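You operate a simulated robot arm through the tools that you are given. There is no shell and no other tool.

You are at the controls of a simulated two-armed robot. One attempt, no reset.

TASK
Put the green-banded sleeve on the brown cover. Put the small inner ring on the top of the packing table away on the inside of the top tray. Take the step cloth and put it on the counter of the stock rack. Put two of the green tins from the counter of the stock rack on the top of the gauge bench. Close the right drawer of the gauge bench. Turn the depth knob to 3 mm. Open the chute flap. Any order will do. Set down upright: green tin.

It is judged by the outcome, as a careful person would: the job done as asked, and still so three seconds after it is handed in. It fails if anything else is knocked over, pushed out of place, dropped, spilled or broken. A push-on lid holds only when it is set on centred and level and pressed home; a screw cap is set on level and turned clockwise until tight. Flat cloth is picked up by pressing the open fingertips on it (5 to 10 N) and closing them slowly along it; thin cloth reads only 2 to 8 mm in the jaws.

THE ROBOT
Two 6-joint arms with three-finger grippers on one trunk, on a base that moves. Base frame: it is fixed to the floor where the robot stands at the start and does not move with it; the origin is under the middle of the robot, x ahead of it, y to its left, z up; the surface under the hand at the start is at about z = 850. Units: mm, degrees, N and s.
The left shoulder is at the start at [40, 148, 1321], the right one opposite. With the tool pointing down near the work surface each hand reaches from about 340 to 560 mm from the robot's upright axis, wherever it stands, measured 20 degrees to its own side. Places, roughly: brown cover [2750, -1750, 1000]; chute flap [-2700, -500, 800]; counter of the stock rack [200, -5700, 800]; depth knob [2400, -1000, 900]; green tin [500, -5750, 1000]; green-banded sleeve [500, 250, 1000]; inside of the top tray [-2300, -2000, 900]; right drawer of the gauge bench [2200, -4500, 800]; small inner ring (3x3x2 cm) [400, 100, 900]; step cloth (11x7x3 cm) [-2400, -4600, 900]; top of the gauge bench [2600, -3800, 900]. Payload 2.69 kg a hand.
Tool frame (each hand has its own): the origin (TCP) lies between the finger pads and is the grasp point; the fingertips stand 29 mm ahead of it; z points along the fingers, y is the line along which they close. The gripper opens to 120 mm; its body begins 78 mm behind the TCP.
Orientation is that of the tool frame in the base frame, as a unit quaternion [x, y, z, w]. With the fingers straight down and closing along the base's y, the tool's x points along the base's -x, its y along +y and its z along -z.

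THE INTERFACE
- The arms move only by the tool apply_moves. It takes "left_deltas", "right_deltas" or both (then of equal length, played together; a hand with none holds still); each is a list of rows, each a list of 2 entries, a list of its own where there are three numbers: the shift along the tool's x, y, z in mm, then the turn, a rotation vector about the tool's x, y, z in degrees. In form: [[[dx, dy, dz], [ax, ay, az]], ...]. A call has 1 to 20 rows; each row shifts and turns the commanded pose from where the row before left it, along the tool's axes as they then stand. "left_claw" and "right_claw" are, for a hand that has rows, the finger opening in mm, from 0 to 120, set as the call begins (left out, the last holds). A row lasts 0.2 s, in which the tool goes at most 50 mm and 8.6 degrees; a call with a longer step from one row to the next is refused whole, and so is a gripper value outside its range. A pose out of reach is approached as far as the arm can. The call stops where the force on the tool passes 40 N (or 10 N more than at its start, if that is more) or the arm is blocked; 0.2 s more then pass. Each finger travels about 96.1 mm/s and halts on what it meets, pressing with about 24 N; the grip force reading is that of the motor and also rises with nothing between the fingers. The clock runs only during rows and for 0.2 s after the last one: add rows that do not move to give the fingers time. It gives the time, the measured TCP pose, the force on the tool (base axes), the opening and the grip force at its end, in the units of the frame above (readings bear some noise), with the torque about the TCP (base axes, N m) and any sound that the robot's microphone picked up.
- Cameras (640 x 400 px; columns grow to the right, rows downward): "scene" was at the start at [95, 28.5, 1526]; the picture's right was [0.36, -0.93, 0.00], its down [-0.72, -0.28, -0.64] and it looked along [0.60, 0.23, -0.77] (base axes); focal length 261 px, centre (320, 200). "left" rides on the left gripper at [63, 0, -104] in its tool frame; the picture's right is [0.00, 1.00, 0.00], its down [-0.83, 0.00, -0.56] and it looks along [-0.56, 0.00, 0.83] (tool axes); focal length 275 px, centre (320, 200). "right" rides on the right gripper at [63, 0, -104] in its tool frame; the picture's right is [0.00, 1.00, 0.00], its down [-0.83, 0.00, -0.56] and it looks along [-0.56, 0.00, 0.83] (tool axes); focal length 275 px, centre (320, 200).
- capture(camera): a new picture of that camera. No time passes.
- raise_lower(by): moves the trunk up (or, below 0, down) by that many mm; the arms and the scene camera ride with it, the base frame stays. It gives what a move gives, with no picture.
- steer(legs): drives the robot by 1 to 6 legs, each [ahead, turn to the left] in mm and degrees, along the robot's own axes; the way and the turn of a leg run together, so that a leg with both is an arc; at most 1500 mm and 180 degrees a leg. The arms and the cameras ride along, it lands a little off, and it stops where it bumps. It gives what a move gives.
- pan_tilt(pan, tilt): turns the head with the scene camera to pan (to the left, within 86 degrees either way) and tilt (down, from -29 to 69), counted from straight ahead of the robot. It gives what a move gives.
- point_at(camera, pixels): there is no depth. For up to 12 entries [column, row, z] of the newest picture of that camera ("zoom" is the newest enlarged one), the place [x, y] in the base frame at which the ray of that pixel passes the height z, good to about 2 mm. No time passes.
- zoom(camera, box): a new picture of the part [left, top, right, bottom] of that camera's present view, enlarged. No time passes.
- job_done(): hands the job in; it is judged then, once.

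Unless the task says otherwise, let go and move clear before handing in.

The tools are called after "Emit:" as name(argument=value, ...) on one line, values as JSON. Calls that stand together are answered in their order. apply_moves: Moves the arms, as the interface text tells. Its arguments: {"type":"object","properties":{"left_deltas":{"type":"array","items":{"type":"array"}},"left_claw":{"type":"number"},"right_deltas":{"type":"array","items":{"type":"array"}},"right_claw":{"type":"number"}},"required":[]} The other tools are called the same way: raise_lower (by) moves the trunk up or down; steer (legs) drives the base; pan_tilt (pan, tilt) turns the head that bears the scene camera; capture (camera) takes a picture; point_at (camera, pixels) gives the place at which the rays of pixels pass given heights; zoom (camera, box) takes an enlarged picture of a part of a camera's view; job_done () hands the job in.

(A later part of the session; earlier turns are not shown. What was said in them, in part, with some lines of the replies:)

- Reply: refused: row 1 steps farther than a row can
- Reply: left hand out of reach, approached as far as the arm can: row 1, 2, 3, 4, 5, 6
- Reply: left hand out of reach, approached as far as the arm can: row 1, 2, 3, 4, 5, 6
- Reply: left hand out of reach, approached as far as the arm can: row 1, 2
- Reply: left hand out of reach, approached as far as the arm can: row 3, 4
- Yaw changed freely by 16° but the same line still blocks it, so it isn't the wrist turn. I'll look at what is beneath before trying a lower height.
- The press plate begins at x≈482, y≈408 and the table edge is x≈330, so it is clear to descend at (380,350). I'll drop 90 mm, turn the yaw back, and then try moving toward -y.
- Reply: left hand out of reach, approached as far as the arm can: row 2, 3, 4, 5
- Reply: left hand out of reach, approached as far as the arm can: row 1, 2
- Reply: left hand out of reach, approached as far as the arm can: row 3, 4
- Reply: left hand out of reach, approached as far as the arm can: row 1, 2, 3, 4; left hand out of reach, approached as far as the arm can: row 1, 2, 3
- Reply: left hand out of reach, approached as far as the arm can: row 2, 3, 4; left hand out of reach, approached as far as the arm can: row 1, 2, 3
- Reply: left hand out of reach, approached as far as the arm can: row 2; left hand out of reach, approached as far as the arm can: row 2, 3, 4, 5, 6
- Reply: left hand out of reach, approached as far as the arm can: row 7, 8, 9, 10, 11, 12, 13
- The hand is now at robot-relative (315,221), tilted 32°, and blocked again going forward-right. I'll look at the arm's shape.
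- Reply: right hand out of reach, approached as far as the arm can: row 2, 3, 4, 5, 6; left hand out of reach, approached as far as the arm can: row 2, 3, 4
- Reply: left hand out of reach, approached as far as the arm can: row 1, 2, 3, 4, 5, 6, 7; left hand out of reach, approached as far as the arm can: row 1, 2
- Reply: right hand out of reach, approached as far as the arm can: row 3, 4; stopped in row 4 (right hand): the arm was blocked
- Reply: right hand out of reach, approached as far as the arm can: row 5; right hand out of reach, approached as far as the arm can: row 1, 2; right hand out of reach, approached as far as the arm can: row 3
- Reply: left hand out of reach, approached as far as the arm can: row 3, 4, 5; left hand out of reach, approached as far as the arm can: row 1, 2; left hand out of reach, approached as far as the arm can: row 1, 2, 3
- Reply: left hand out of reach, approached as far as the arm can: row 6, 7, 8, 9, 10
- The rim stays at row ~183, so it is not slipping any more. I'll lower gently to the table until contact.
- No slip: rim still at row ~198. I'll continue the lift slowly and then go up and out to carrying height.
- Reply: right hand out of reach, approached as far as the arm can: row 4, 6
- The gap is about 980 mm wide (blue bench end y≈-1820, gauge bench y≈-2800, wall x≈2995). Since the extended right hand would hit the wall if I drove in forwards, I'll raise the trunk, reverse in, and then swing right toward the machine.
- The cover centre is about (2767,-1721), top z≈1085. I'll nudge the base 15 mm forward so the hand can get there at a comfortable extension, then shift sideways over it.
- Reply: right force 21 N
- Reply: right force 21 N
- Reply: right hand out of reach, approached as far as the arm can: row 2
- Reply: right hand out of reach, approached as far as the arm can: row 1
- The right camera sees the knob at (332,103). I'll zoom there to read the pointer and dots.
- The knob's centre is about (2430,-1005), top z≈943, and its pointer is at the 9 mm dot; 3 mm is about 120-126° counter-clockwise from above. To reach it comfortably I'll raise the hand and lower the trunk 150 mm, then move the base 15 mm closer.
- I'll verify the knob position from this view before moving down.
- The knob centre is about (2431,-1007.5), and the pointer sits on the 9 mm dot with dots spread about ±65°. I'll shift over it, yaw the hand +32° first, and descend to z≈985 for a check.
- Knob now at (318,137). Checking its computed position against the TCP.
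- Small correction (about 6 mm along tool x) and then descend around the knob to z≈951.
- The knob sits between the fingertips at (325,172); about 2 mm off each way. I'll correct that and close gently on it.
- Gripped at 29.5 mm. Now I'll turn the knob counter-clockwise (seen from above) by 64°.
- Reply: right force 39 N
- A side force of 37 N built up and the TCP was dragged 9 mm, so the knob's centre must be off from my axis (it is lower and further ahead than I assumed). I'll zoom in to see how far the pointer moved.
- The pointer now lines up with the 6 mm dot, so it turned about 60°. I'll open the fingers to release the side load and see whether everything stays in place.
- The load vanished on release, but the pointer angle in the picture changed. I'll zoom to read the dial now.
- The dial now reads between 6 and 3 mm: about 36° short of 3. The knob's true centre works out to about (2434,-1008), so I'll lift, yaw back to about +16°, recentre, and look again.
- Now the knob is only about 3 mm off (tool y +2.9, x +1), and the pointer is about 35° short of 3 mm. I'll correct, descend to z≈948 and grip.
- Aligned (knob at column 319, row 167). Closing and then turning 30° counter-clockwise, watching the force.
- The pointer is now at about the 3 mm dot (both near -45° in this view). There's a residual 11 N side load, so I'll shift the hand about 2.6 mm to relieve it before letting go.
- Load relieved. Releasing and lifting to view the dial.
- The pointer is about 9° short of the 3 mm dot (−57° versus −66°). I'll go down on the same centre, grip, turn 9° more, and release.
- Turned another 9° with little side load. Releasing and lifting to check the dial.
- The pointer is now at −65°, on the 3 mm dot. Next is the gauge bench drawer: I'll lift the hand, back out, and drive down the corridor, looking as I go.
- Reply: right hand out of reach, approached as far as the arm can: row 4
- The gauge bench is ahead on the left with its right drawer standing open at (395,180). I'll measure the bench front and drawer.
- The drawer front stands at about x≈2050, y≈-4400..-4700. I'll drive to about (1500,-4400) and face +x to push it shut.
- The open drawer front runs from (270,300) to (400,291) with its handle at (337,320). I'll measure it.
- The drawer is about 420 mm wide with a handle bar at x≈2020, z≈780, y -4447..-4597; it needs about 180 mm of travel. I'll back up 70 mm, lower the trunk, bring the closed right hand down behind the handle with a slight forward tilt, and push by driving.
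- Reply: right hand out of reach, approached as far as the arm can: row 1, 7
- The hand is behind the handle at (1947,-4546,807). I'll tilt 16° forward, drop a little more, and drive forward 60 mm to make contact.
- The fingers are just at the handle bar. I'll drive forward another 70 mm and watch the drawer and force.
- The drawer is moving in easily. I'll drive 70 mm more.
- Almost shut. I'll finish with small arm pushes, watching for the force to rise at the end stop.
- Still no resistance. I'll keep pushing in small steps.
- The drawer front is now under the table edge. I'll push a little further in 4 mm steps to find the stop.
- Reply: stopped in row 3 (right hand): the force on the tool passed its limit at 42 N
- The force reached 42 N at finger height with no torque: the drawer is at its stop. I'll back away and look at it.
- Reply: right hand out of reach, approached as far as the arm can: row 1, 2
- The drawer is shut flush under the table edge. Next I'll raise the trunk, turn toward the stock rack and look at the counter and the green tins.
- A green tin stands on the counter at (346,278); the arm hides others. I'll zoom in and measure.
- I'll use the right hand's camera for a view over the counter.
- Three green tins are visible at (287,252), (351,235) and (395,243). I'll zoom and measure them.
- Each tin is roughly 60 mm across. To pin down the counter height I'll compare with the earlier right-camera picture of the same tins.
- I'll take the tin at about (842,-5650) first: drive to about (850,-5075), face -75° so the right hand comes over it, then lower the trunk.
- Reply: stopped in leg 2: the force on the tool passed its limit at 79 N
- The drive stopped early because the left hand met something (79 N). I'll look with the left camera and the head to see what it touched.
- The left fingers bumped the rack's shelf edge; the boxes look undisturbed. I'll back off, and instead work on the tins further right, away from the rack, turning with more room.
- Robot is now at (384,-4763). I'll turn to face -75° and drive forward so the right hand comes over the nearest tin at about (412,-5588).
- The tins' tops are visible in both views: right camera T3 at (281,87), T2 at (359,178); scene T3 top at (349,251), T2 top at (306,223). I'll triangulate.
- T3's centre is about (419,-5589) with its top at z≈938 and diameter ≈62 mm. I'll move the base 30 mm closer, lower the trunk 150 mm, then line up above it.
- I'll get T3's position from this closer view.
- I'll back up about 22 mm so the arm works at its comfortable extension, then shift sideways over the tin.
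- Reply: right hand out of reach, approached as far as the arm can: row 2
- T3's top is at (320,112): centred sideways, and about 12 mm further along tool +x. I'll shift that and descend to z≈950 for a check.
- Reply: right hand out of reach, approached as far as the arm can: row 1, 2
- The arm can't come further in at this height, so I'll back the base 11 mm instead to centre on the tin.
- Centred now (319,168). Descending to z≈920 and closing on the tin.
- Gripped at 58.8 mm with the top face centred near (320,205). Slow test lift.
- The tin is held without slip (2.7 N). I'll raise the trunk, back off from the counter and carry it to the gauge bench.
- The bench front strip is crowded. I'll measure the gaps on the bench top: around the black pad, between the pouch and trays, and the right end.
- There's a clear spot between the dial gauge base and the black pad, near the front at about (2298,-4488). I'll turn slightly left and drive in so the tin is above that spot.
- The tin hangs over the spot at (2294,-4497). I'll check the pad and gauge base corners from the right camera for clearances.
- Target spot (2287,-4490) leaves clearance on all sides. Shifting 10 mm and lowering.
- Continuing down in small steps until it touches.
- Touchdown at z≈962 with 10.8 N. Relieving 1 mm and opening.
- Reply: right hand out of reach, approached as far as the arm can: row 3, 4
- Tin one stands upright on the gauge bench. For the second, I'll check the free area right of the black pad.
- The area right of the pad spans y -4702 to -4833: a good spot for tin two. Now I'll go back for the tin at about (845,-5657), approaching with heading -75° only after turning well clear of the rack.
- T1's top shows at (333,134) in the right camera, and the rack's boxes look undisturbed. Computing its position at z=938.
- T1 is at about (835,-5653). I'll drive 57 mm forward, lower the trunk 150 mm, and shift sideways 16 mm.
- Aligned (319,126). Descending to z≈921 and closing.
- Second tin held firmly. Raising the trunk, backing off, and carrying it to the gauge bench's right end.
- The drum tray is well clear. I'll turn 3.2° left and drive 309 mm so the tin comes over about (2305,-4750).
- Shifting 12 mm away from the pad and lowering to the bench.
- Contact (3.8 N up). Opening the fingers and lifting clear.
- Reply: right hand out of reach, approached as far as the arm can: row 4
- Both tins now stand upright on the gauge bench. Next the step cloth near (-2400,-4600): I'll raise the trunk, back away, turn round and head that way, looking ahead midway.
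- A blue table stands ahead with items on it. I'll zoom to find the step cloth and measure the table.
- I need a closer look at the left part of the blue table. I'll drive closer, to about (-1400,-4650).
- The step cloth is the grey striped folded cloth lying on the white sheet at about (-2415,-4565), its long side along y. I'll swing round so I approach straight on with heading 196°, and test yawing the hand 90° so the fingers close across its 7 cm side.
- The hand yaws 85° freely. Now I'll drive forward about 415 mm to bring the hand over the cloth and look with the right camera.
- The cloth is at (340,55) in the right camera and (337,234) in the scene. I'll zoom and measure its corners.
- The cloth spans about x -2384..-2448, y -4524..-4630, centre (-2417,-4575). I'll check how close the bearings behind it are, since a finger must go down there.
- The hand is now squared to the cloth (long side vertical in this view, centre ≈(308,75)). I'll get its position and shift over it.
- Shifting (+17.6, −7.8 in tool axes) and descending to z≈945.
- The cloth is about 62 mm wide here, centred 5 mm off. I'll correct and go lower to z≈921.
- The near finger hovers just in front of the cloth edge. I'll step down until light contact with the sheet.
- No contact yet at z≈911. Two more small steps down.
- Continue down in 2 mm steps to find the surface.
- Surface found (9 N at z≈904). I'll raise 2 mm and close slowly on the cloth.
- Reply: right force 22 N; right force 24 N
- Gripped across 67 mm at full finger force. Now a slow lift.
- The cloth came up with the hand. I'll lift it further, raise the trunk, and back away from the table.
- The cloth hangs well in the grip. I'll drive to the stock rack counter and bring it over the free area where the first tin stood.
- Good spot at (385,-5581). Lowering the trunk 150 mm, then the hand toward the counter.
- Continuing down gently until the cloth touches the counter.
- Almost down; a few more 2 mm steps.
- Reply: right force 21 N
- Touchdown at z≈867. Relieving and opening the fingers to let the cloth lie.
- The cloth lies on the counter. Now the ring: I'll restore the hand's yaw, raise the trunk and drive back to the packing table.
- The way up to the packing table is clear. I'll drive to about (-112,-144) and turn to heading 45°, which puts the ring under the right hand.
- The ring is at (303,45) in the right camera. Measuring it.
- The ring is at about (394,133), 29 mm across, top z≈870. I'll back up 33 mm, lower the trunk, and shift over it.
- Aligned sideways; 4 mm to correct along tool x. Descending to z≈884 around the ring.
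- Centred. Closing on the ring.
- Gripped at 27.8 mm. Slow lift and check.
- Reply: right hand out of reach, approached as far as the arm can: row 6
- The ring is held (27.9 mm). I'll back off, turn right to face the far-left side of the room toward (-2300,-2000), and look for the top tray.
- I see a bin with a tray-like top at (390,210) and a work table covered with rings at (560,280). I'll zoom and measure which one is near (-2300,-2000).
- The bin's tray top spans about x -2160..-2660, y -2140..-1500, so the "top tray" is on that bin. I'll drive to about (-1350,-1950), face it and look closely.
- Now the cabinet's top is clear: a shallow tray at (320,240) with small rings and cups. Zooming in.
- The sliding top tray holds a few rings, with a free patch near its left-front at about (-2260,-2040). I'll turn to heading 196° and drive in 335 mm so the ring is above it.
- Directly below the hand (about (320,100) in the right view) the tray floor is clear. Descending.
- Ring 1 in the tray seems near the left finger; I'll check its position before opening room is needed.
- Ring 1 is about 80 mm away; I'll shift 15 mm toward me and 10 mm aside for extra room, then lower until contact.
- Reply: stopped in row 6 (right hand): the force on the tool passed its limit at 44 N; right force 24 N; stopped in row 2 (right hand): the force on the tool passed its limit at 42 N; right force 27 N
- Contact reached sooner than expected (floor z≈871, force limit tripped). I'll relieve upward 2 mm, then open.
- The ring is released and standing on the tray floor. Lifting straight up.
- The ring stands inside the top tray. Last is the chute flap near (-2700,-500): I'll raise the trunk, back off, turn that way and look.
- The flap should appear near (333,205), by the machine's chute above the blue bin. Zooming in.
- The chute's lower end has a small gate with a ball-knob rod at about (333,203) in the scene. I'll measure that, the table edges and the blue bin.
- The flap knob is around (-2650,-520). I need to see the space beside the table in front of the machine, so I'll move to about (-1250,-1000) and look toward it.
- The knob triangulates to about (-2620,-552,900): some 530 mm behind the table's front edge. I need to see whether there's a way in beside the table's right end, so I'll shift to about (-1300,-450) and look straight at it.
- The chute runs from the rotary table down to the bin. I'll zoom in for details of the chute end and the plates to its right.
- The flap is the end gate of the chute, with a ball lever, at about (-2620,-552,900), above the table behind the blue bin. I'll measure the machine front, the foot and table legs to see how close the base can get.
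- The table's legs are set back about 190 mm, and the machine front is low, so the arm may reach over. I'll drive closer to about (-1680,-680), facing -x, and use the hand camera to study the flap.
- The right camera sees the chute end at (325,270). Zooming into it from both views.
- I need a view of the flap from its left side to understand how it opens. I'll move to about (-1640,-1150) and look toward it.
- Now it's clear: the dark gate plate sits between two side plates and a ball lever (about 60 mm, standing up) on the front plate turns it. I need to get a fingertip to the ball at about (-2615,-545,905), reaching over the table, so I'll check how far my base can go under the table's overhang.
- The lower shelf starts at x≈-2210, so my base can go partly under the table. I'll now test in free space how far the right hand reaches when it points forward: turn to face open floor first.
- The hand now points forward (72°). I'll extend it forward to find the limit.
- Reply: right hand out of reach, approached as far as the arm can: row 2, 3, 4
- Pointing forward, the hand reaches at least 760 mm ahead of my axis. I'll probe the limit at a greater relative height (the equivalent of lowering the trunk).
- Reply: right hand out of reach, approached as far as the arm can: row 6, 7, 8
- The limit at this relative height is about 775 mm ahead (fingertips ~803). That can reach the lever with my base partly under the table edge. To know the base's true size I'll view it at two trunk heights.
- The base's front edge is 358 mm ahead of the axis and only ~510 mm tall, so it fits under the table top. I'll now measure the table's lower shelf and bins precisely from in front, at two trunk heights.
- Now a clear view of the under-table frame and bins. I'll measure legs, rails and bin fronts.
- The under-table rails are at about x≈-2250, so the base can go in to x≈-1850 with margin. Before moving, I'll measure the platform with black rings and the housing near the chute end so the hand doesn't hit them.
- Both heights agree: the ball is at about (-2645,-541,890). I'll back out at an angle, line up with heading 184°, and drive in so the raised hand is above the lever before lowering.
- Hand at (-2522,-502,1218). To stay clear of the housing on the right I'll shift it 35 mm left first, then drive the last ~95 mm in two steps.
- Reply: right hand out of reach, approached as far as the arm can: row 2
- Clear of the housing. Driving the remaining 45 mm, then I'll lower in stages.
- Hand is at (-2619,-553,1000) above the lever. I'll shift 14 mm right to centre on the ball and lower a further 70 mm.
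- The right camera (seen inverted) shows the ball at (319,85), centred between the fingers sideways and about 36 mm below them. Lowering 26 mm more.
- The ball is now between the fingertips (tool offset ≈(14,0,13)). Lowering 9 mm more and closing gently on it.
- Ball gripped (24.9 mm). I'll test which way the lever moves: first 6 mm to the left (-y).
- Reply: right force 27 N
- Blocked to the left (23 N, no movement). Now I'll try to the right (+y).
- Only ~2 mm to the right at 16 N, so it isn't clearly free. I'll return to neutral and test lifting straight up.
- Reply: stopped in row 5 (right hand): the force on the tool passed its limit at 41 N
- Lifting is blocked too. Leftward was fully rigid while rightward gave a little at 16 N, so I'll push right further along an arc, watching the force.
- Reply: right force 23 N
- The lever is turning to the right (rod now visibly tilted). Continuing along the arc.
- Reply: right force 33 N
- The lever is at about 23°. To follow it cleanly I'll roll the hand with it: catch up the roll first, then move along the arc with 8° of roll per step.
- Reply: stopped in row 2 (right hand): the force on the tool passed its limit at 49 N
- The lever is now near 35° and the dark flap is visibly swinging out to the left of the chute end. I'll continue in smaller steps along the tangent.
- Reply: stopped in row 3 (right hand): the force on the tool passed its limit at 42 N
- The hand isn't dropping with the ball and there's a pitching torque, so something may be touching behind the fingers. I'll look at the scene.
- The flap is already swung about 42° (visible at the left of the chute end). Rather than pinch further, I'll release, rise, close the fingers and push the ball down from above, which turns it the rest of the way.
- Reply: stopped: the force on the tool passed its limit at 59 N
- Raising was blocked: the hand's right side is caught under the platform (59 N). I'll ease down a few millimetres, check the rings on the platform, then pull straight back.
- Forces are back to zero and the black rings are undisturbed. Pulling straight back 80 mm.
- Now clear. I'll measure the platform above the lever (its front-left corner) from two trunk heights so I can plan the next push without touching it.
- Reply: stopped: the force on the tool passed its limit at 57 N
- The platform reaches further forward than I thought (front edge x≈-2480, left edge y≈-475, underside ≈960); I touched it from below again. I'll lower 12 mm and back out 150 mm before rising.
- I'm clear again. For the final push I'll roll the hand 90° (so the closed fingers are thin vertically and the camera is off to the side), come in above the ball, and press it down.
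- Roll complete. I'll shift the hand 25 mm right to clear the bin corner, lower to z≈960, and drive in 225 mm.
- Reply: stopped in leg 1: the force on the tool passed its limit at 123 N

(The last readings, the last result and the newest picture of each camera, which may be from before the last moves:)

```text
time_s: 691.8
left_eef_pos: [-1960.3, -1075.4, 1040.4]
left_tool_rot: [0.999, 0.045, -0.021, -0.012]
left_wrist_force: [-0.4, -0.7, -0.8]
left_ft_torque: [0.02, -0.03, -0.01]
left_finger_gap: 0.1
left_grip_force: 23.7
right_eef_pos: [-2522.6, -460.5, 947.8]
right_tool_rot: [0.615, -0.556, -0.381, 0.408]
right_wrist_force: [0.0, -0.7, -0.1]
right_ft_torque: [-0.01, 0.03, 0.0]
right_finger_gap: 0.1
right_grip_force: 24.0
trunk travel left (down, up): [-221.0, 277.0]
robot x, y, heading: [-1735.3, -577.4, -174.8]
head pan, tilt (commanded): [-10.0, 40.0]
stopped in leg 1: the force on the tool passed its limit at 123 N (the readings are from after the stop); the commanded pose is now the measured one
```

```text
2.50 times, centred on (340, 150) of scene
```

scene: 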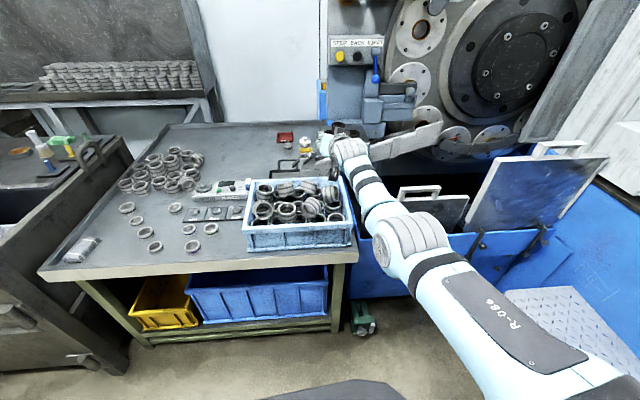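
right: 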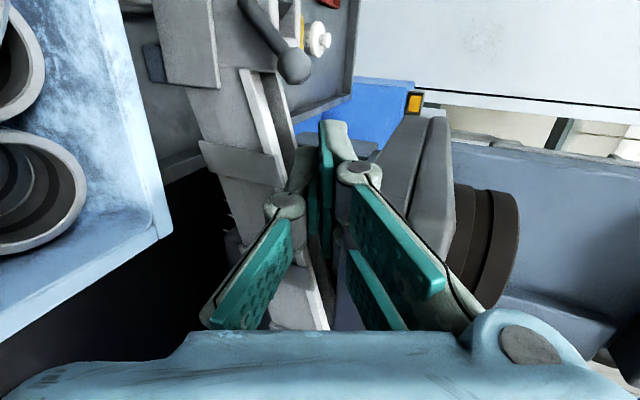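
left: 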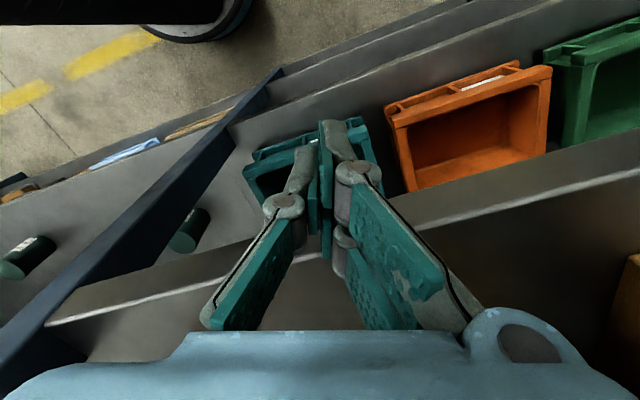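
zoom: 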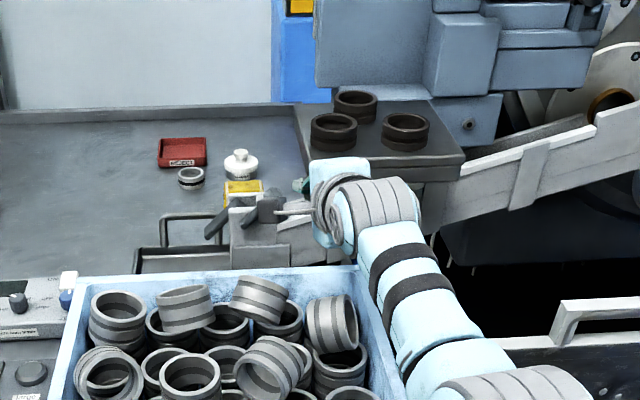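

The fingertips met the platform's front edge (stopped at once; rings still in place). The platform occupies y>-475 near z 930-970, so I'll back off 15 mm, move the hand 55 mm left of it, then lower.

Emit:
steer(legs=[[-15, 0]])

Emit:
apply_moves(right_deltas=[[[14, 0, 0], [0, 0, 0]], [[14, 0, 0], [0, 0, 0]], [[14, 0, 0], [0, 0, 0]], [[13, 0, 0], [0, 0, 0]], [[0, 0, 0], [0, 0, 0]]])

Emit:
capture(camera="right")

Emit:
zoom(camera="scene", box=[240, 70, 440, 230])

```text
time_s: 692.6
left_eef_pos: [-1948.5, -1075.3, 1040.8]
left_tool_rot: [0.999, 0.044, -0.02, -0.012]
left_wrist_force: [-0.8, -0.5, 0.4]
left_ft_torque: [0.03, -0.04, -0.03]
left_finger_gap: 0.0
left_grip_force: 23.9
right_eef_pos: [-2508.9, -459.7, 944.8]
right_tool_rot: [0.616, -0.557, -0.379, 0.408]
right_wrist_force: [-0.6, 0.0, -0.8]
right_ft_torque: [0.0, 0.01, -0.02]
right_finger_gap: 0.1
right_grip_force: 23.8
trunk travel left (down, up): [-221.0, 277.0]
robot x, y, heading: [-1726.1, -575.8, -175.0]
head pan, tilt (commanded): [-10.0, 40.0]
```

```text
time_s: 693.8
left_eef_pos: [-1944.8, -1074.7, 1041.0]
left_tool_rot: [0.999, 0.043, -0.022, -0.011]
left_wrist_force: [-0.9, -0.2, 0.7]
left_ft_torque: [0.0, 0.03, 0.05]
left_finger_gap: 0.0
left_grip_force: 23.9
right_eef_pos: [-2503.6, -511.2, 947.8]
right_tool_rot: [0.615, -0.556, -0.381, 0.409]
right_wrist_force: [-0.4, -0.3, 0.5]
right_ft_torque: [0.0, -0.01, -0.01]
right_finger_gap: 0.0
right_grip_force: 24.4
trunk travel left (down, up): [-221.0, 277.0]
robot x, y, heading: [-1722.3, -575.9, -175.1]
head pan, tilt (commanded): [-10.0, 40.0]
```

```text
taken
```

right: 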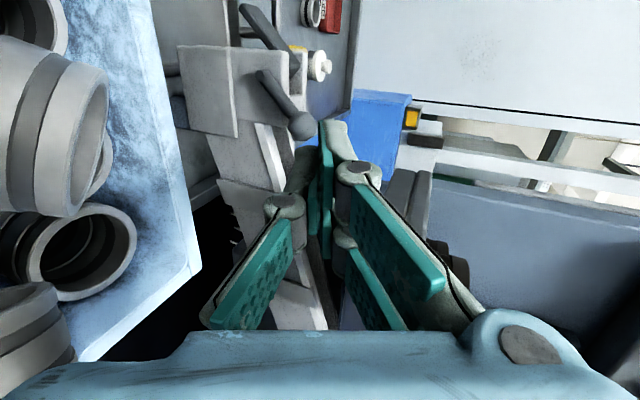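

```text
2.50 times, centred on (340, 150) of scene
```

zoom: 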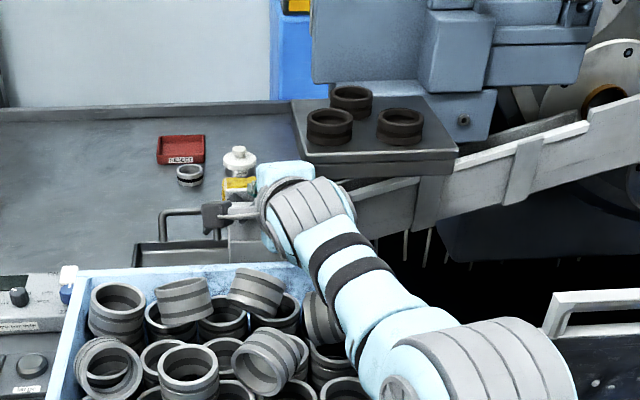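

The hand camera now shows the ball at (300,127), about 144 mm ahead and slightly to the right of the axis. I'll shift 8 mm right, lower to z≈920 and drive in 108 mm so the fingers sit above the ball.

Emit:
apply_moves(right_deltas=[[[-8, 0, 0], [0, 0, 0]], [[0, 0, 0], [0, 0, 0]]])

Emit:
raise_lower(by=-27)

Emit:
steer(legs=[[70, 0]])

Emit:
capture(camera="right")

```text
time_s: 694.4
left_eef_pos: [-1945.4, -1075.2, 1040.1]
left_tool_rot: [0.999, 0.043, -0.021, -0.012]
left_wrist_force: [0.7, -0.1, -0.3]
left_ft_torque: [0.0, -0.01, -0.02]
left_finger_gap: 0.3
left_grip_force: 23.4
right_eef_pos: [-2503.3, -503.7, 947.3]
right_tool_rot: [0.615, -0.557, -0.381, 0.408]
right_wrist_force: [-0.3, 0.5, 0.4]
right_ft_torque: [0.02, 0.02, -0.01]
right_finger_gap: 0.0
right_grip_force: 24.1
trunk travel left (down, up): [-221.0, 277.0]
robot x, y, heading: [-1725.4, -576.5, -174.9]
head pan, tilt (commanded): [-10.0, 40.0]
```

```text
time_s: 695.1
left_eef_pos: [-1944.2, -1074.2, 1011.6]
left_tool_rot: [0.999, 0.043, -0.022, -0.011]
left_wrist_force: [0.7, -0.7, 0.3]
left_ft_torque: [0.02, -0.04, 0.0]
left_finger_gap: 0.0
left_grip_force: 23.7
right_eef_pos: [-2504.5, -505.0, 920.5]
right_tool_rot: [0.615, -0.557, -0.381, 0.408]
right_wrist_force: [0.9, -0.2, 0.2]
right_ft_torque: [-0.02, -0.01, 0.0]
right_finger_gap: 0.0
right_grip_force: 23.9
trunk travel left (down, up): [-194.0, 304.0]
robot x, y, heading: [-1728.7, -575.1, -174.7]
head pan, tilt (commanded): [-10.0, 40.0]
```

```text
time_s: 696.1
left_eef_pos: [-2014.0, -1081.7, 1015.1]
left_tool_rot: [0.999, 0.044, -0.024, -0.01]
left_wrist_force: [0.4, 0.9, -0.2]
left_ft_torque: [0.01, -0.02, -0.02]
left_finger_gap: 0.0
left_grip_force: 23.8
right_eef_pos: [-2574.0, -509.6, 922.2]
right_tool_rot: [0.615, -0.556, -0.382, 0.41]
right_wrist_force: [0.4, -0.4, 0.8]
right_ft_torque: [0.01, 0.03, 0.01]
right_finger_gap: 0.0
right_grip_force: 24.6
trunk travel left (down, up): [-194.0, 304.0]
robot x, y, heading: [-1801.4, -581.4, -174.9]
head pan, tilt (commanded): [-10.0, 40.0]
```

```text
taken
```

right: 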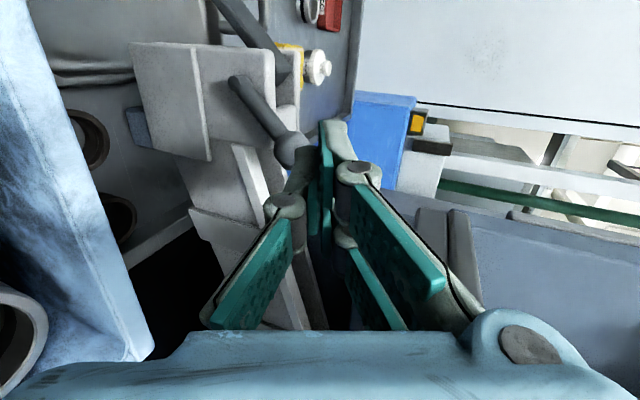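

The ball is now 67 mm ahead, about 19 mm below the finger axis. Driving 43 mm more brings the closed fingers just above it.

Emit:
steer(legs=[[43, 0]])

Emit:
capture(camera="right")

```text
time_s: 697.0
left_eef_pos: [-2055.4, -1083.1, 1014.2]
left_tool_rot: [0.999, 0.043, -0.023, -0.011]
left_wrist_force: [-0.7, 0.3, 0.2]
left_ft_torque: [0.02, 0.02, 0.03]
left_finger_gap: 0.0
left_grip_force: 24.1
right_eef_pos: [-2616.1, -514.8, 923.6]
right_tool_rot: [0.615, -0.555, -0.382, 0.409]
right_wrist_force: [0.9, -0.2, -0.2]
right_ft_torque: [-0.02, 0.0, 0.03]
right_finger_gap: 0.3
right_grip_force: 23.5
trunk travel left (down, up): [-194.0, 304.0]
robot x, y, heading: [-1841.1, -588.7, -174.8]
head pan, tilt (commanded): [-10.0, 40.0]
```

```text
taken
```

right: 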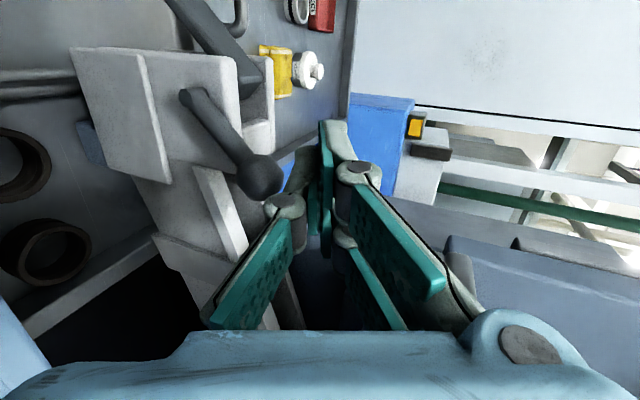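

The fingers are right above the ball (30 mm below axis, 13 mm inside the tips). Now pressing down with the trunk in steps.

Emit:
raise_lower(by=-18)

Emit:
capture(camera="right")

```text
time_s: 697.7
left_eef_pos: [-2059.1, -1085.9, 995.8]
left_tool_rot: [0.999, 0.044, -0.022, -0.012]
left_wrist_force: [0.3, 0.2, 0.0]
left_ft_torque: [0.02, 0.01, 0.0]
left_finger_gap: 0.0
left_grip_force: 23.5
right_eef_pos: [-2618.8, -515.6, 902.5]
right_tool_rot: [0.615, -0.556, -0.381, 0.41]
right_wrist_force: [0.8, -1.0, 0.1]
right_ft_torque: [0.0, -0.02, 0.04]
right_finger_gap: 0.1
right_grip_force: 23.8
trunk travel left (down, up): [-176.0, 322.0]
robot x, y, heading: [-1841.4, -587.0, -175.2]
head pan, tilt (commanded): [-10.0, 40.0]
```

```text
taken
```

right: 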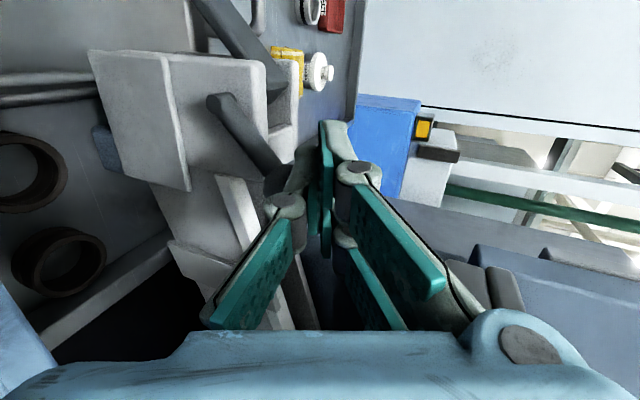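

No contact yet. Lowering further in 8 mm steps.

Emit:
raise_lower(by=-8)

Emit:
raise_lower(by=-8)

Emit:
capture(camera="right")

```text
time_s: 698.2
left_eef_pos: [-2059.2, -1084.0, 986.7]
left_tool_rot: [0.999, 0.044, -0.022, -0.012]
left_wrist_force: [0.1, 0.2, 0.0]
left_ft_torque: [-0.03, 0.0, 0.04]
left_finger_gap: 0.2
left_grip_force: 24.0
right_eef_pos: [-2617.0, -515.2, 893.4]
right_tool_rot: [0.615, -0.556, -0.381, 0.408]
right_wrist_force: [0.5, 0.8, 0.4]
right_ft_torque: [0.0, 0.02, 0.02]
right_finger_gap: 0.3
right_grip_force: 24.1
trunk travel left (down, up): [-168.0, 330.0]
robot x, y, heading: [-1840.7, -588.1, -175.0]
head pan, tilt (commanded): [-10.0, 40.0]
```

```text
time_s: 698.8
left_eef_pos: [-2058.3, -1086.0, 979.3]
left_tool_rot: [0.999, 0.045, -0.022, -0.012]
left_wrist_force: [0.4, 0.1, -0.9]
left_ft_torque: [0.01, -0.02, -0.01]
left_finger_gap: 0.1
left_grip_force: 24.2
right_eef_pos: [-2618.9, -514.9, 886.2]
right_tool_rot: [0.616, -0.557, -0.38, 0.409]
right_wrist_force: [0.1, 0.3, -0.2]
right_ft_torque: [-0.01, -0.02, 0.01]
right_finger_gap: 0.0
right_grip_force: 23.9
trunk travel left (down, up): [-160.0, 338.0]
robot x, y, heading: [-1838.6, -581.6, -174.8]
head pan, tilt (commanded): [-10.0, 40.0]
```

```text
taken
```

right: 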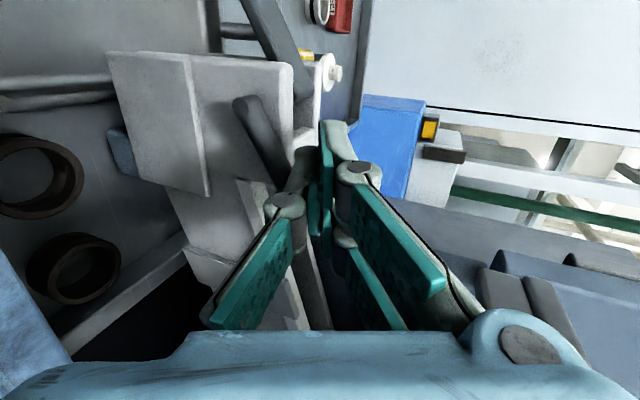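

The rod's angle in this view has changed from about 48° to about 62°, so the push is turning it. Continuing down.

Emit:
raise_lower(by=-10)

Emit:
capture(camera="right")

Emit:
zoom(camera="scene", box=[240, 80, 400, 200])

```text
time_s: 699.4
left_eef_pos: [-2058.3, -1085.6, 969.8]
left_tool_rot: [0.999, 0.044, -0.021, -0.012]
left_wrist_force: [-0.1, 0.0, -0.3]
left_ft_torque: [-0.01, -0.01, -0.01]
left_finger_gap: 0.0
left_grip_force: 23.1
right_eef_pos: [-2618.9, -515.9, 875.9]
right_tool_rot: [0.615, -0.556, -0.381, 0.409]
right_wrist_force: [-0.6, 0.3, 0.6]
right_ft_torque: [0.03, 0.0, 0.03]
right_finger_gap: 0.0
right_grip_force: 23.9
trunk travel left (down, up): [-150.0, 348.0]
robot x, y, heading: [-1838.1, -585.7, -174.8]
head pan, tilt (commanded): [-10.0, 40.0]
```

```text
taken
```

right: 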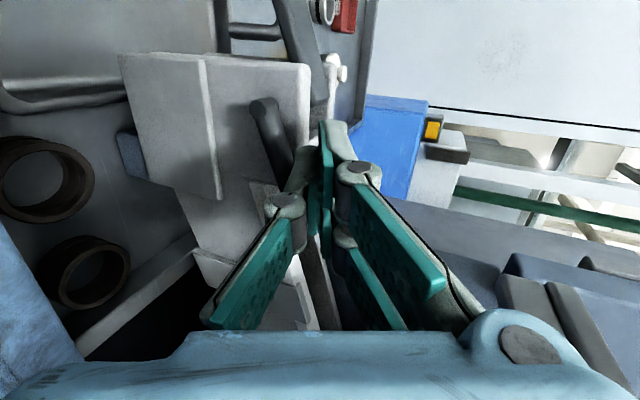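

```text
3.33 times, centred on (320, 140) of scene
```

zoom: 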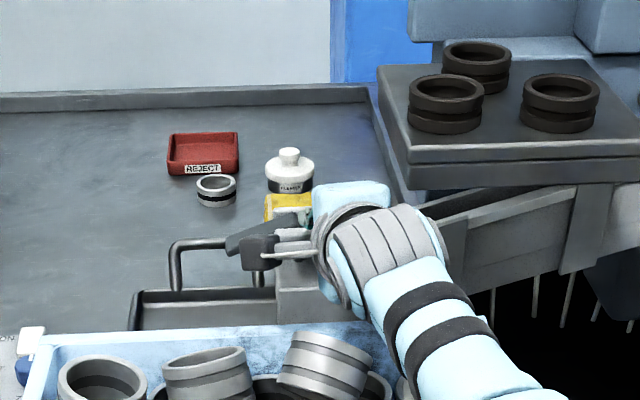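

The flap is nearly horizontal now (lever ≈65-70°). A little further, carefully.

Emit:
raise_lower(by=-6)

Emit:
raise_lower(by=-6)

Emit:
capture(camera="right")

```text
time_s: 699.9
left_eef_pos: [-2057.9, -1084.9, 962.5]
left_tool_rot: [0.999, 0.044, -0.021, -0.011]
left_wrist_force: [0.0, 1.0, -0.2]
left_ft_torque: [0.01, 0.01, 0.01]
left_finger_gap: 0.2
left_grip_force: 23.8
right_eef_pos: [-2618.2, -514.3, 868.1]
right_tool_rot: [0.615, -0.555, -0.381, 0.409]
right_wrist_force: [0.3, 0.1, 0.2]
right_ft_torque: [0.0, -0.03, 0.03]
right_finger_gap: 0.2
right_grip_force: 23.8
trunk travel left (down, up): [-144.0, 354.0]
robot x, y, heading: [-1836.9, -584.7, -174.9]
head pan, tilt (commanded): [-10.0, 40.0]
```

```text
time_s: 700.5
left_eef_pos: [-2057.5, -1085.3, 957.3]
left_tool_rot: [0.999, 0.045, -0.023, -0.01]
left_wrist_force: [0.3, 0.0, -0.1]
left_ft_torque: [-0.03, -0.01, 0.03]
left_finger_gap: 0.0
left_grip_force: 23.8
right_eef_pos: [-2617.3, -516.8, 865.2]
right_tool_rot: [0.616, -0.555, -0.381, 0.409]
right_wrist_force: [0.3, 0.0, 3.5]
right_ft_torque: [0.06, 0.11, 0.0]
right_finger_gap: 0.0
right_grip_force: 24.0
trunk travel left (down, up): [-138.0, 360.0]
robot x, y, heading: [-1843.7, -586.4, -175.0]
head pan, tilt (commanded): [-10.0, 40.0]
```

```text
taken
```

right: 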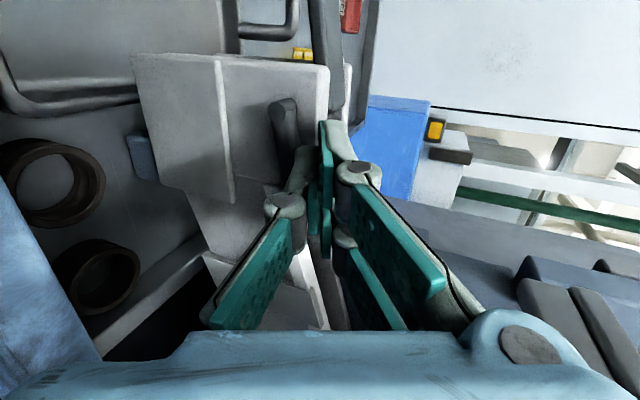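

The lever is at about 78° and light contact force (3.5 N) appears. One more small step down.

Emit:
raise_lower(by=-5)

Emit:
capture(camera="right")

```text
time_s: 701.0
left_eef_pos: [-2055.0, -1085.3, 951.7]
left_tool_rot: [0.999, 0.044, -0.022, -0.011]
left_wrist_force: [-0.7, 0.2, -1.0]
left_ft_torque: [-0.02, 0.01, -0.02]
left_finger_gap: 0.0
left_grip_force: 24.4
right_eef_pos: [-2615.6, -517.1, 864.6]
right_tool_rot: [0.614, -0.555, -0.382, 0.411]
right_wrist_force: [1.8, -0.1, 16.4]
right_ft_torque: [0.12, 0.32, -0.01]
right_finger_gap: 0.3
right_grip_force: 24.1
trunk travel left (down, up): [-133.0, 365.0]
robot x, y, heading: [-1839.4, -586.2, -174.9]
head pan, tilt (commanded): [-10.0, 40.0]
```

```text
taken
```

right: 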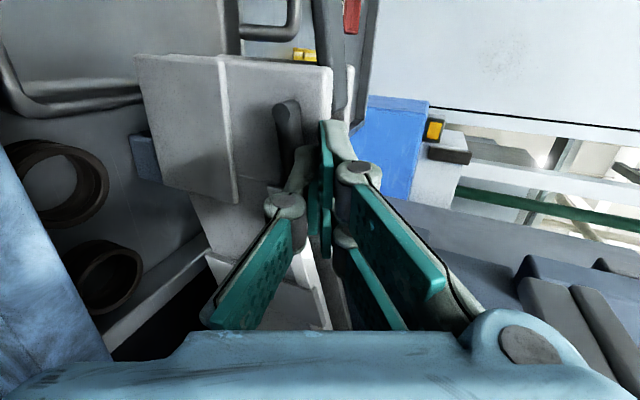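

The load (16 N) is at the fingertips with no further travel: the lever is at its end stop. I'll relieve upward 15 mm and back straight out, then check that the flap stays open.

Emit:
raise_lower(by=22)

Emit:
steer(legs=[[-110, 0]])

Emit:
capture(camera="right")

Emit:
zoom(camera="scene", box=[240, 80, 400, 200])

```text
time_s: 701.7
left_eef_pos: [-2057.7, -1085.1, 974.2]
left_tool_rot: [0.999, 0.045, -0.022, -0.011]
left_wrist_force: [0.0, 0.2, -0.6]
left_ft_torque: [0.0, 0.02, 0.0]
left_finger_gap: 0.0
left_grip_force: 24.4
right_eef_pos: [-2617.5, -515.1, 880.6]
right_tool_rot: [0.616, -0.555, -0.381, 0.409]
right_wrist_force: [0.2, -0.2, 0.2]
right_ft_torque: [0.02, 0.01, 0.0]
right_finger_gap: 0.0
right_grip_force: 24.2
trunk travel left (down, up): [-155.0, 343.0]
robot x, y, heading: [-1838.3, -584.0, -174.8]
head pan, tilt (commanded): [-10.0, 40.0]
```

```text
time_s: 702.9
left_eef_pos: [-1949.2, -1075.5, 974.3]
left_tool_rot: [0.999, 0.044, -0.021, -0.011]
left_wrist_force: [0.1, -0.4, -0.1]
left_ft_torque: [-0.04, 0.02, 0.03]
left_finger_gap: 0.0
left_grip_force: 23.9
right_eef_pos: [-2508.3, -504.5, 879.8]
right_tool_rot: [0.615, -0.556, -0.381, 0.409]
right_wrist_force: [-0.5, 0.0, 0.1]
right_ft_torque: [-0.04, 0.01, -0.03]
right_finger_gap: 0.0
right_grip_force: 24.0
trunk travel left (down, up): [-155.0, 343.0]
robot x, y, heading: [-1729.9, -576.1, -174.9]
head pan, tilt (commanded): [-10.0, 40.0]
```

```text
taken
```

right: 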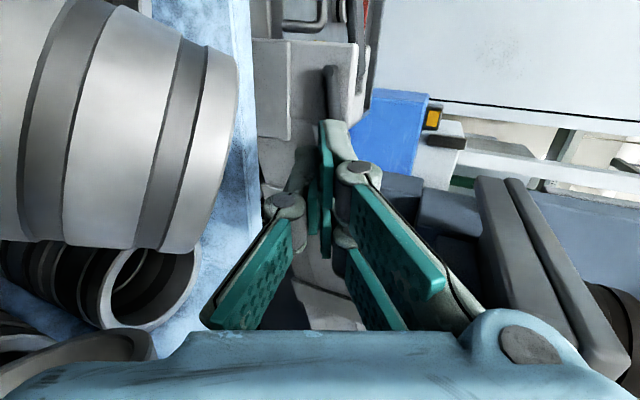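

```text
3.33 times, centred on (320, 140) of scene
```

zoom: 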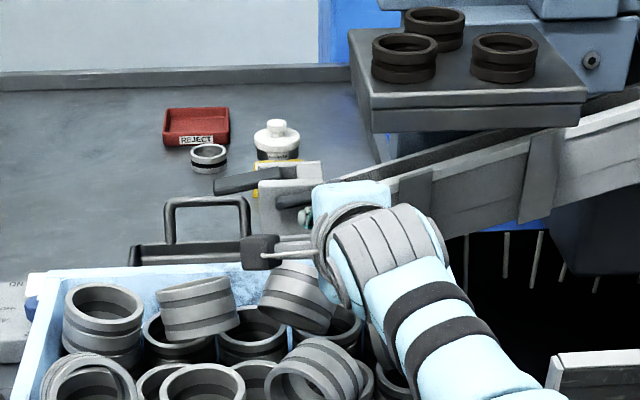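

The flap now lies open horizontally. The hand's camera is close behind the bin's back wall, so before backing further I'll shift 14 mm left (clear of the platform) and rise.

Emit:
apply_moves(right_deltas=[[[7, 0, 0], [0, 0, 0]], [[7, 0, 0], [0, 0, 0]], [[0, 0, 0], [0, 0, 0]]])

Emit:
raise_lower(by=30)

Emit:
capture(camera="right")

```text
time_s: 703.7
left_eef_pos: [-1949.3, -1075.0, 974.9]
left_tool_rot: [0.999, 0.044, -0.021, -0.011]
left_wrist_force: [0.1, 0.8, -0.2]
left_ft_torque: [-0.01, -0.01, 0.03]
left_finger_gap: 0.1
left_grip_force: 23.6
right_eef_pos: [-2506.1, -517.6, 879.7]
right_tool_rot: [0.616, -0.555, -0.381, 0.409]
right_wrist_force: [0.2, 0.7, 0.9]
right_ft_torque: [0.01, 0.0, -0.01]
right_finger_gap: 0.1
right_grip_force: 23.8
trunk travel left (down, up): [-155.0, 343.0]
robot x, y, heading: [-1728.1, -572.1, -175.1]
head pan, tilt (commanded): [-10.0, 40.0]
```

```text
time_s: 704.5
left_eef_pos: [-1949.6, -1074.4, 1005.1]
left_tool_rot: [0.999, 0.043, -0.022, -0.011]
left_wrist_force: [-0.6, 0.5, -0.1]
left_ft_torque: [-0.01, 0.02, -0.01]
left_finger_gap: 0.0
left_grip_force: 24.3
right_eef_pos: [-2505.2, -516.1, 909.0]
right_tool_rot: [0.615, -0.556, -0.381, 0.409]
right_wrist_force: [-0.3, -0.4, 0.5]
right_ft_torque: [0.02, 0.02, 0.01]
right_finger_gap: 0.0
right_grip_force: 24.3
trunk travel left (down, up): [-185.0, 313.0]
robot x, y, heading: [-1728.6, -571.8, -175.0]
head pan, tilt (commanded): [-10.0, 40.0]
```

```text
taken
```

right: 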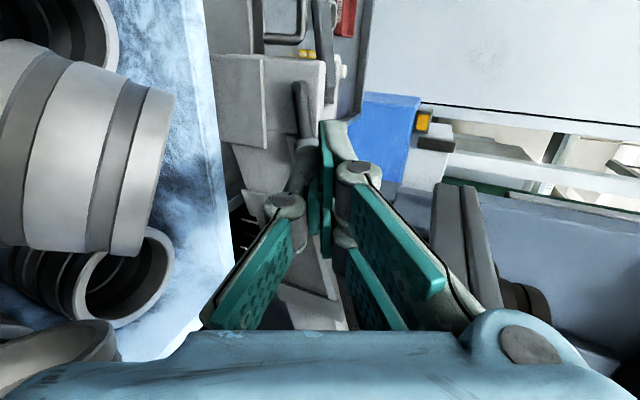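

No contact. Raising another 65 mm in two steps.

Emit:
raise_lower(by=35)

Emit:
raise_lower(by=40)

Emit:
zoom(camera="scene", box=[240, 80, 440, 220])

```text
time_s: 705.2
left_eef_pos: [-1948.4, -1074.2, 1039.2]
left_tool_rot: [0.999, 0.044, -0.022, -0.012]
left_wrist_force: [0.5, 0.0, 1.2]
left_ft_torque: [0.0, 0.01, 0.02]
left_finger_gap: 0.0
left_grip_force: 24.1
right_eef_pos: [-2505.2, -517.5, 945.1]
right_tool_rot: [0.616, -0.556, -0.381, 0.408]
right_wrist_force: [0.4, 0.1, -0.2]
right_ft_torque: [0.0, 0.01, -0.02]
right_finger_gap: 0.1
right_grip_force: 23.8
trunk travel left (down, up): [-220.0, 278.0]
robot x, y, heading: [-1728.8, -574.4, -174.9]
head pan, tilt (commanded): [-10.0, 40.0]
```

```text
time_s: 706.1
left_eef_pos: [-1948.0, -1075.2, 1079.6]
left_tool_rot: [0.999, 0.043, -0.022, -0.011]
left_wrist_force: [-0.3, 0.0, -0.6]
left_ft_torque: [-0.02, -0.01, 0.01]
left_finger_gap: 0.1
left_grip_force: 23.9
right_eef_pos: [-2504.6, -517.8, 984.6]
right_tool_rot: [0.616, -0.555, -0.381, 0.409]
right_wrist_force: [-0.1, -0.1, 0.3]
right_ft_torque: [0.01, 0.01, 0.01]
right_finger_gap: 0.0
right_grip_force: 24.0
trunk travel left (down, up): [-260.0, 238.0]
robot x, y, heading: [-1727.3, -576.2, -174.9]
head pan, tilt (commanded): [-10.0, 40.0]
```

```text
2.86 times, centred on (340, 150) of scene
```

zoom: 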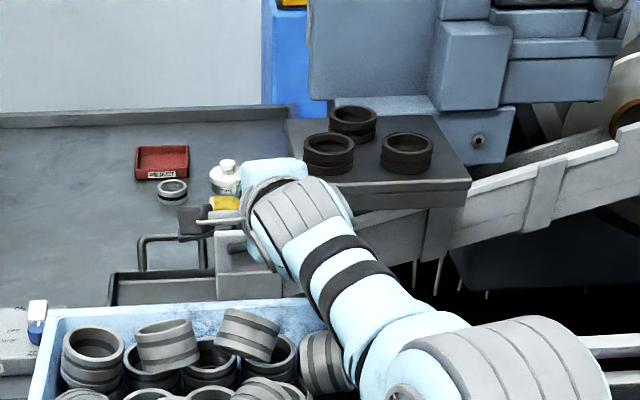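

Clear of everything. Raising further and backing out to inspect the flap and surroundings.

Emit:
raise_lower(by=110)

Emit:
steer(legs=[[-350, 0]])

Emit:
pan_tilt(pan=0, tilt=30)

Emit:
capture(camera="scene")

Emit:
zoom(camera="scene", box=[250, 150, 410, 260])

```text
time_s: 707.5
left_eef_pos: [-1948.5, -1075.4, 1189.1]
left_tool_rot: [0.999, 0.044, -0.022, -0.011]
left_wrist_force: [0.3, 0.7, -0.6]
left_ft_torque: [0.02, 0.02, 0.01]
left_finger_gap: 0.0
left_grip_force: 23.9
right_eef_pos: [-2504.4, -517.8, 1094.1]
right_tool_rot: [0.616, -0.556, -0.381, 0.408]
right_wrist_force: [-0.4, 0.2, -0.2]
right_ft_torque: [-0.01, 0.0, -0.02]
right_finger_gap: 0.0
right_grip_force: 24.2
trunk travel left (down, up): [-370.0, 128.0]
robot x, y, heading: [-1730.2, -573.4, -175.2]
head pan, tilt (commanded): [-10.0, 40.0]
```

```text
time_s: 709.8
left_eef_pos: [-1593.7, -1043.6, 1189.1]
left_tool_rot: [0.999, 0.044, -0.02, -0.011]
left_wrist_force: [-0.7, 0.5, -0.9]
left_ft_torque: [0.01, 0.0, -0.02]
left_finger_gap: 0.0
left_grip_force: 23.9
right_eef_pos: [-2150.1, -487.7, 1092.9]
right_tool_rot: [0.616, -0.556, -0.379, 0.409]
right_wrist_force: [-0.8, -0.2, -0.2]
right_ft_torque: [-0.01, -0.03, 0.0]
right_finger_gap: 0.0
right_grip_force: 23.4
trunk travel left (down, up): [-370.0, 128.0]
robot x, y, heading: [-1372.5, -547.3, -175.0]
head pan, tilt (commanded): [-10.0, 40.0]
```

```text
time_s: 710.5
left_eef_pos: [-1590.1, -1043.4, 1188.9]
left_tool_rot: [0.999, 0.044, -0.022, -0.012]
left_wrist_force: [-0.8, 0.8, 0.6]
left_ft_torque: [0.01, 0.0, 0.03]
left_finger_gap: 0.0
left_grip_force: 24.1
right_eef_pos: [-2148.1, -488.1, 1095.1]
right_tool_rot: [0.616, -0.555, -0.38, 0.41]
right_wrist_force: [0.0, 0.5, 0.0]
right_ft_torque: [-0.02, 0.02, 0.04]
right_finger_gap: 0.1
right_grip_force: 23.9
trunk travel left (down, up): [-370.0, 128.0]
robot x, y, heading: [-1374.6, -542.2, -174.9]
head pan, tilt (commanded): [0.0, 30.0]
```

```text
taken
```

scene: 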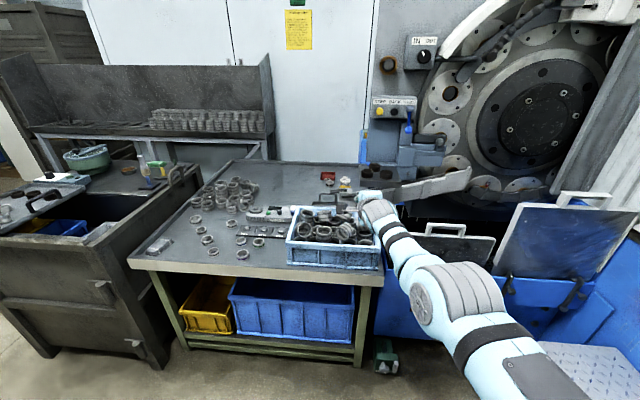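

```text
3.64 times, centred on (330, 205) of scene
```

zoom: 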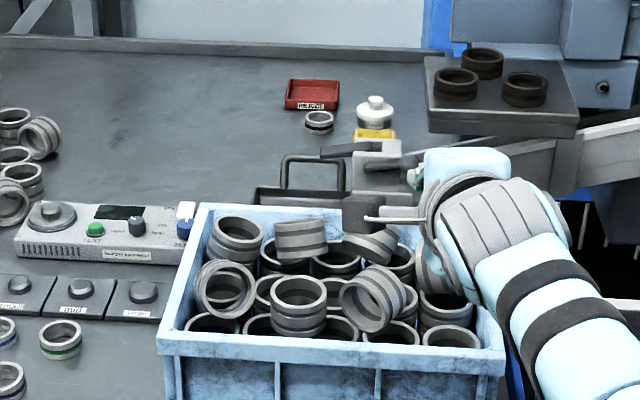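

The flap (dark bar at (345,150) in the zoom) lies horizontal at the chute's end, lever over to the right. I'll back off further, restore the hand's posture, and take a cleaner look.

Emit:
steer(legs=[[-250, 0]])

Emit:
apply_moves(right_deltas=[[[0, 0, -20], [0, 0, -8.2]], [[0, 0, -20], [0, 0, -8.2]], [[0, 0, -20], [0, 0, -8.2]], [[0, 0, -20], [0, 0, -8.2]], [[0, 0, -20], [0, 0, -8.2]], [[0, 0, -20], [0, 0, -8.2]], [[0, 0, -20], [0, 0, -8.2]], [[0, 0, -20], [0, 0, -8.2]], [[0, 0, -20], [0, 0, -8.2]], [[0, 0, -20], [0, 0, -8.2]], [[0, 0, 0], [0, 0, -8.2]]])

Emit:
pan_tilt(pan=0, tilt=25)

Emit:
capture(camera="scene")

```text
time_s: 712.3
left_eef_pos: [-1347.4, -1021.4, 1188.5]
left_tool_rot: [0.999, 0.044, -0.021, -0.011]
left_wrist_force: [-1.1, 1.1, -0.4]
left_ft_torque: [-0.01, -0.05, 0.03]
left_finger_gap: 0.3
left_grip_force: 23.7
right_eef_pos: [-1903.7, -465.9, 1091.7]
right_tool_rot: [0.617, -0.556, -0.379, 0.408]
right_wrist_force: [0.2, -0.7, -0.4]
right_ft_torque: [0.02, 0.01, 0.0]
right_finger_gap: 0.0
right_grip_force: 24.7
trunk travel left (down, up): [-370.0, 128.0]
robot x, y, heading: [-1124.2, -518.9, -174.9]
head pan, tilt (commanded): [0.0, 30.0]
```

```text
time_s: 714.7
left_eef_pos: [-1342.9, -1022.4, 1189.5]
left_tool_rot: [0.999, 0.045, -0.023, -0.011]
left_wrist_force: [-0.6, 0.2, 0.3]
left_ft_torque: [0.02, -0.01, -0.01]
left_finger_gap: 0.2
left_grip_force: 23.7
right_eef_pos: [-1892.2, -502.3, 1157.3]
right_tool_rot: [0.828, 0.046, -0.559, 0.02]
right_wrist_force: [0.1, 0.2, 0.4]
right_ft_torque: [-0.01, -0.01, 0.02]
right_finger_gap: 0.0
right_grip_force: 24.1
right hand out of reach, approached as far as the arm can: row 1, 2, 3, 4, 5, 6, 7, 8, 9, 10
trunk travel left (down, up): [-370.0, 128.0]
robot x, y, heading: [-1122.7, -520.0, -175.0]
head pan, tilt (commanded): [0.0, 30.0]
```

```text
time_s: 715.4
left_eef_pos: [-1344.2, -1021.3, 1188.5]
left_tool_rot: [0.999, 0.045, -0.021, -0.011]
left_wrist_force: [0.1, 0.5, 0.2]
left_ft_torque: [-0.01, 0.03, 0.02]
left_finger_gap: 0.0
left_grip_force: 24.1
right_eef_pos: [-1891.6, -502.5, 1158.3]
right_tool_rot: [0.828, 0.044, -0.558, 0.02]
right_wrist_force: [0.1, -0.4, -0.4]
right_ft_torque: [0.01, 0.01, -0.02]
right_finger_gap: 0.0
right_grip_force: 23.9
trunk travel left (down, up): [-370.0, 128.0]
robot x, y, heading: [-1122.0, -524.3, -174.9]
head pan, tilt (commanded): [0.0, 25.0]
```

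```text
taken
```

scene: 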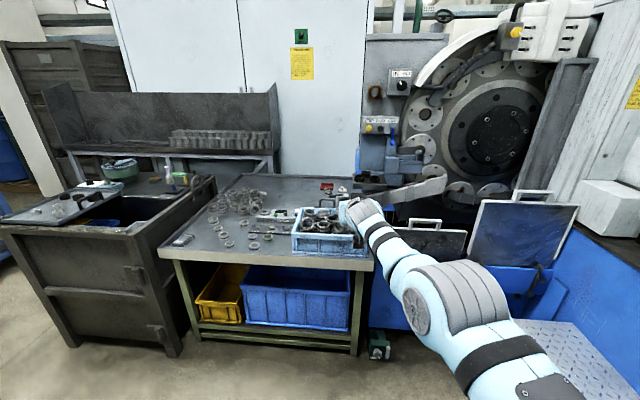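

I'll turn slightly to uncover the chute end and also check the top tray from here.

Emit:
steer(legs=[[0, -20]])

Emit:
pan_tilt(pan=15, tilt=25)

Emit:
zoom(camera="scene", box=[280, 150, 420, 240])

Emit:
zoom(camera="scene", box=[0, 140, 200, 260])

```text
time_s: 716.9
left_eef_pos: [-1492.9, -925.1, 1188.2]
left_tool_rot: [0.992, -0.121, -0.019, -0.014]
left_wrist_force: [0.0, 0.2, 0.1]
left_ft_torque: [0.01, 0.03, 0.0]
left_finger_gap: 0.1
left_grip_force: 23.8
right_eef_pos: [-1844.4, -254.2, 1159.9]
right_tool_rot: [0.824, -0.092, -0.554, -0.074]
right_wrist_force: [0.2, -0.7, 0.8]
right_ft_torque: [0.0, -0.05, -0.03]
right_finger_gap: 0.2
right_grip_force: 23.9
trunk travel left (down, up): [-370.0, 128.0]
robot x, y, heading: [-1124.7, -523.1, 165.9]
head pan, tilt (commanded): [0.0, 25.0]
```

```text
time_s: 717.6
left_eef_pos: [-1493.4, -922.3, 1187.8]
left_tool_rot: [0.992, -0.122, -0.019, -0.015]
left_wrist_force: [-0.3, -0.8, -0.2]
left_ft_torque: [-0.01, -0.01, -0.01]
left_finger_gap: 0.1
left_grip_force: 23.5
right_eef_pos: [-1844.4, -252.9, 1158.0]
right_tool_rot: [0.824, -0.092, -0.555, -0.073]
right_wrist_force: [0.6, -0.2, -0.8]
right_ft_torque: [-0.01, 0.04, 0.0]
right_finger_gap: 0.0
right_grip_force: 24.2
trunk travel left (down, up): [-370.0, 128.0]
robot x, y, heading: [-1125.5, -521.8, 166.3]
head pan, tilt (commanded): [15.0, 25.0]
```

```text
4.44 times, centred on (350, 195) of scene
```

zoom: 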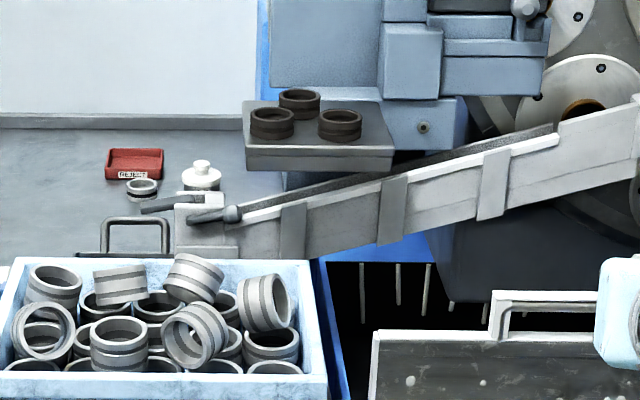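

```text
3.20 times, centred on (100, 200) of scene
```

zoom: 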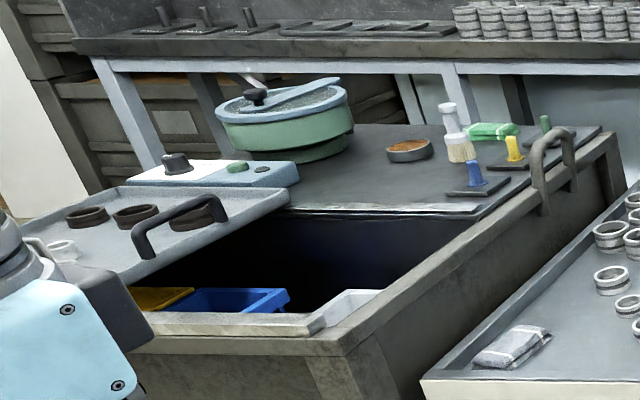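

The lever now lies over to the right and the flap stands open at the chute end, with everything around it in place. All seven jobs are done and both hands are empty and clear, so I'm handing in.

Emit:
job_done()

```text
The job is handed in.
```

All seven jobs are finished and handed in, and both hands are empty and clear. I checked each one by camera right after doing it, but I did not go round again for a last look before handing in.

| Job | Result |
|---|---|
| Green-banded sleeve | Standing upright, centred on the brown cover |
| Small inner ring | Standing inside the top tray |
| Step cloth | Lying on the stock rack counter |
| Two green tins | Both upright on the gauge bench: one near the front beside the black pad, one at the right end |
| Right drawer of the gauge bench | Closed to its stop |
| Depth knob | On the 3 mm dot, within a few degrees |
| Chute flap | Open; the lever is over to its stop and it stayed there after I let go |

A few things were touched along the way:

- **Stock rack:** the left hand bumped a shelf edge once. The boxes looked undisturbed afterwards.
- **Chute:** the right hand touched the small platform above it three times, the hardest at about 120 N. The three black rings on it stayed in place.
- **Top tray:** setting the ring down pressed on the tray with a little over 40 N. It looked unmoved.
- **Sleeve:** it slid about 45 mm in the grip on the first lift. I set it back on the table, regripped lower, and it held from then on.
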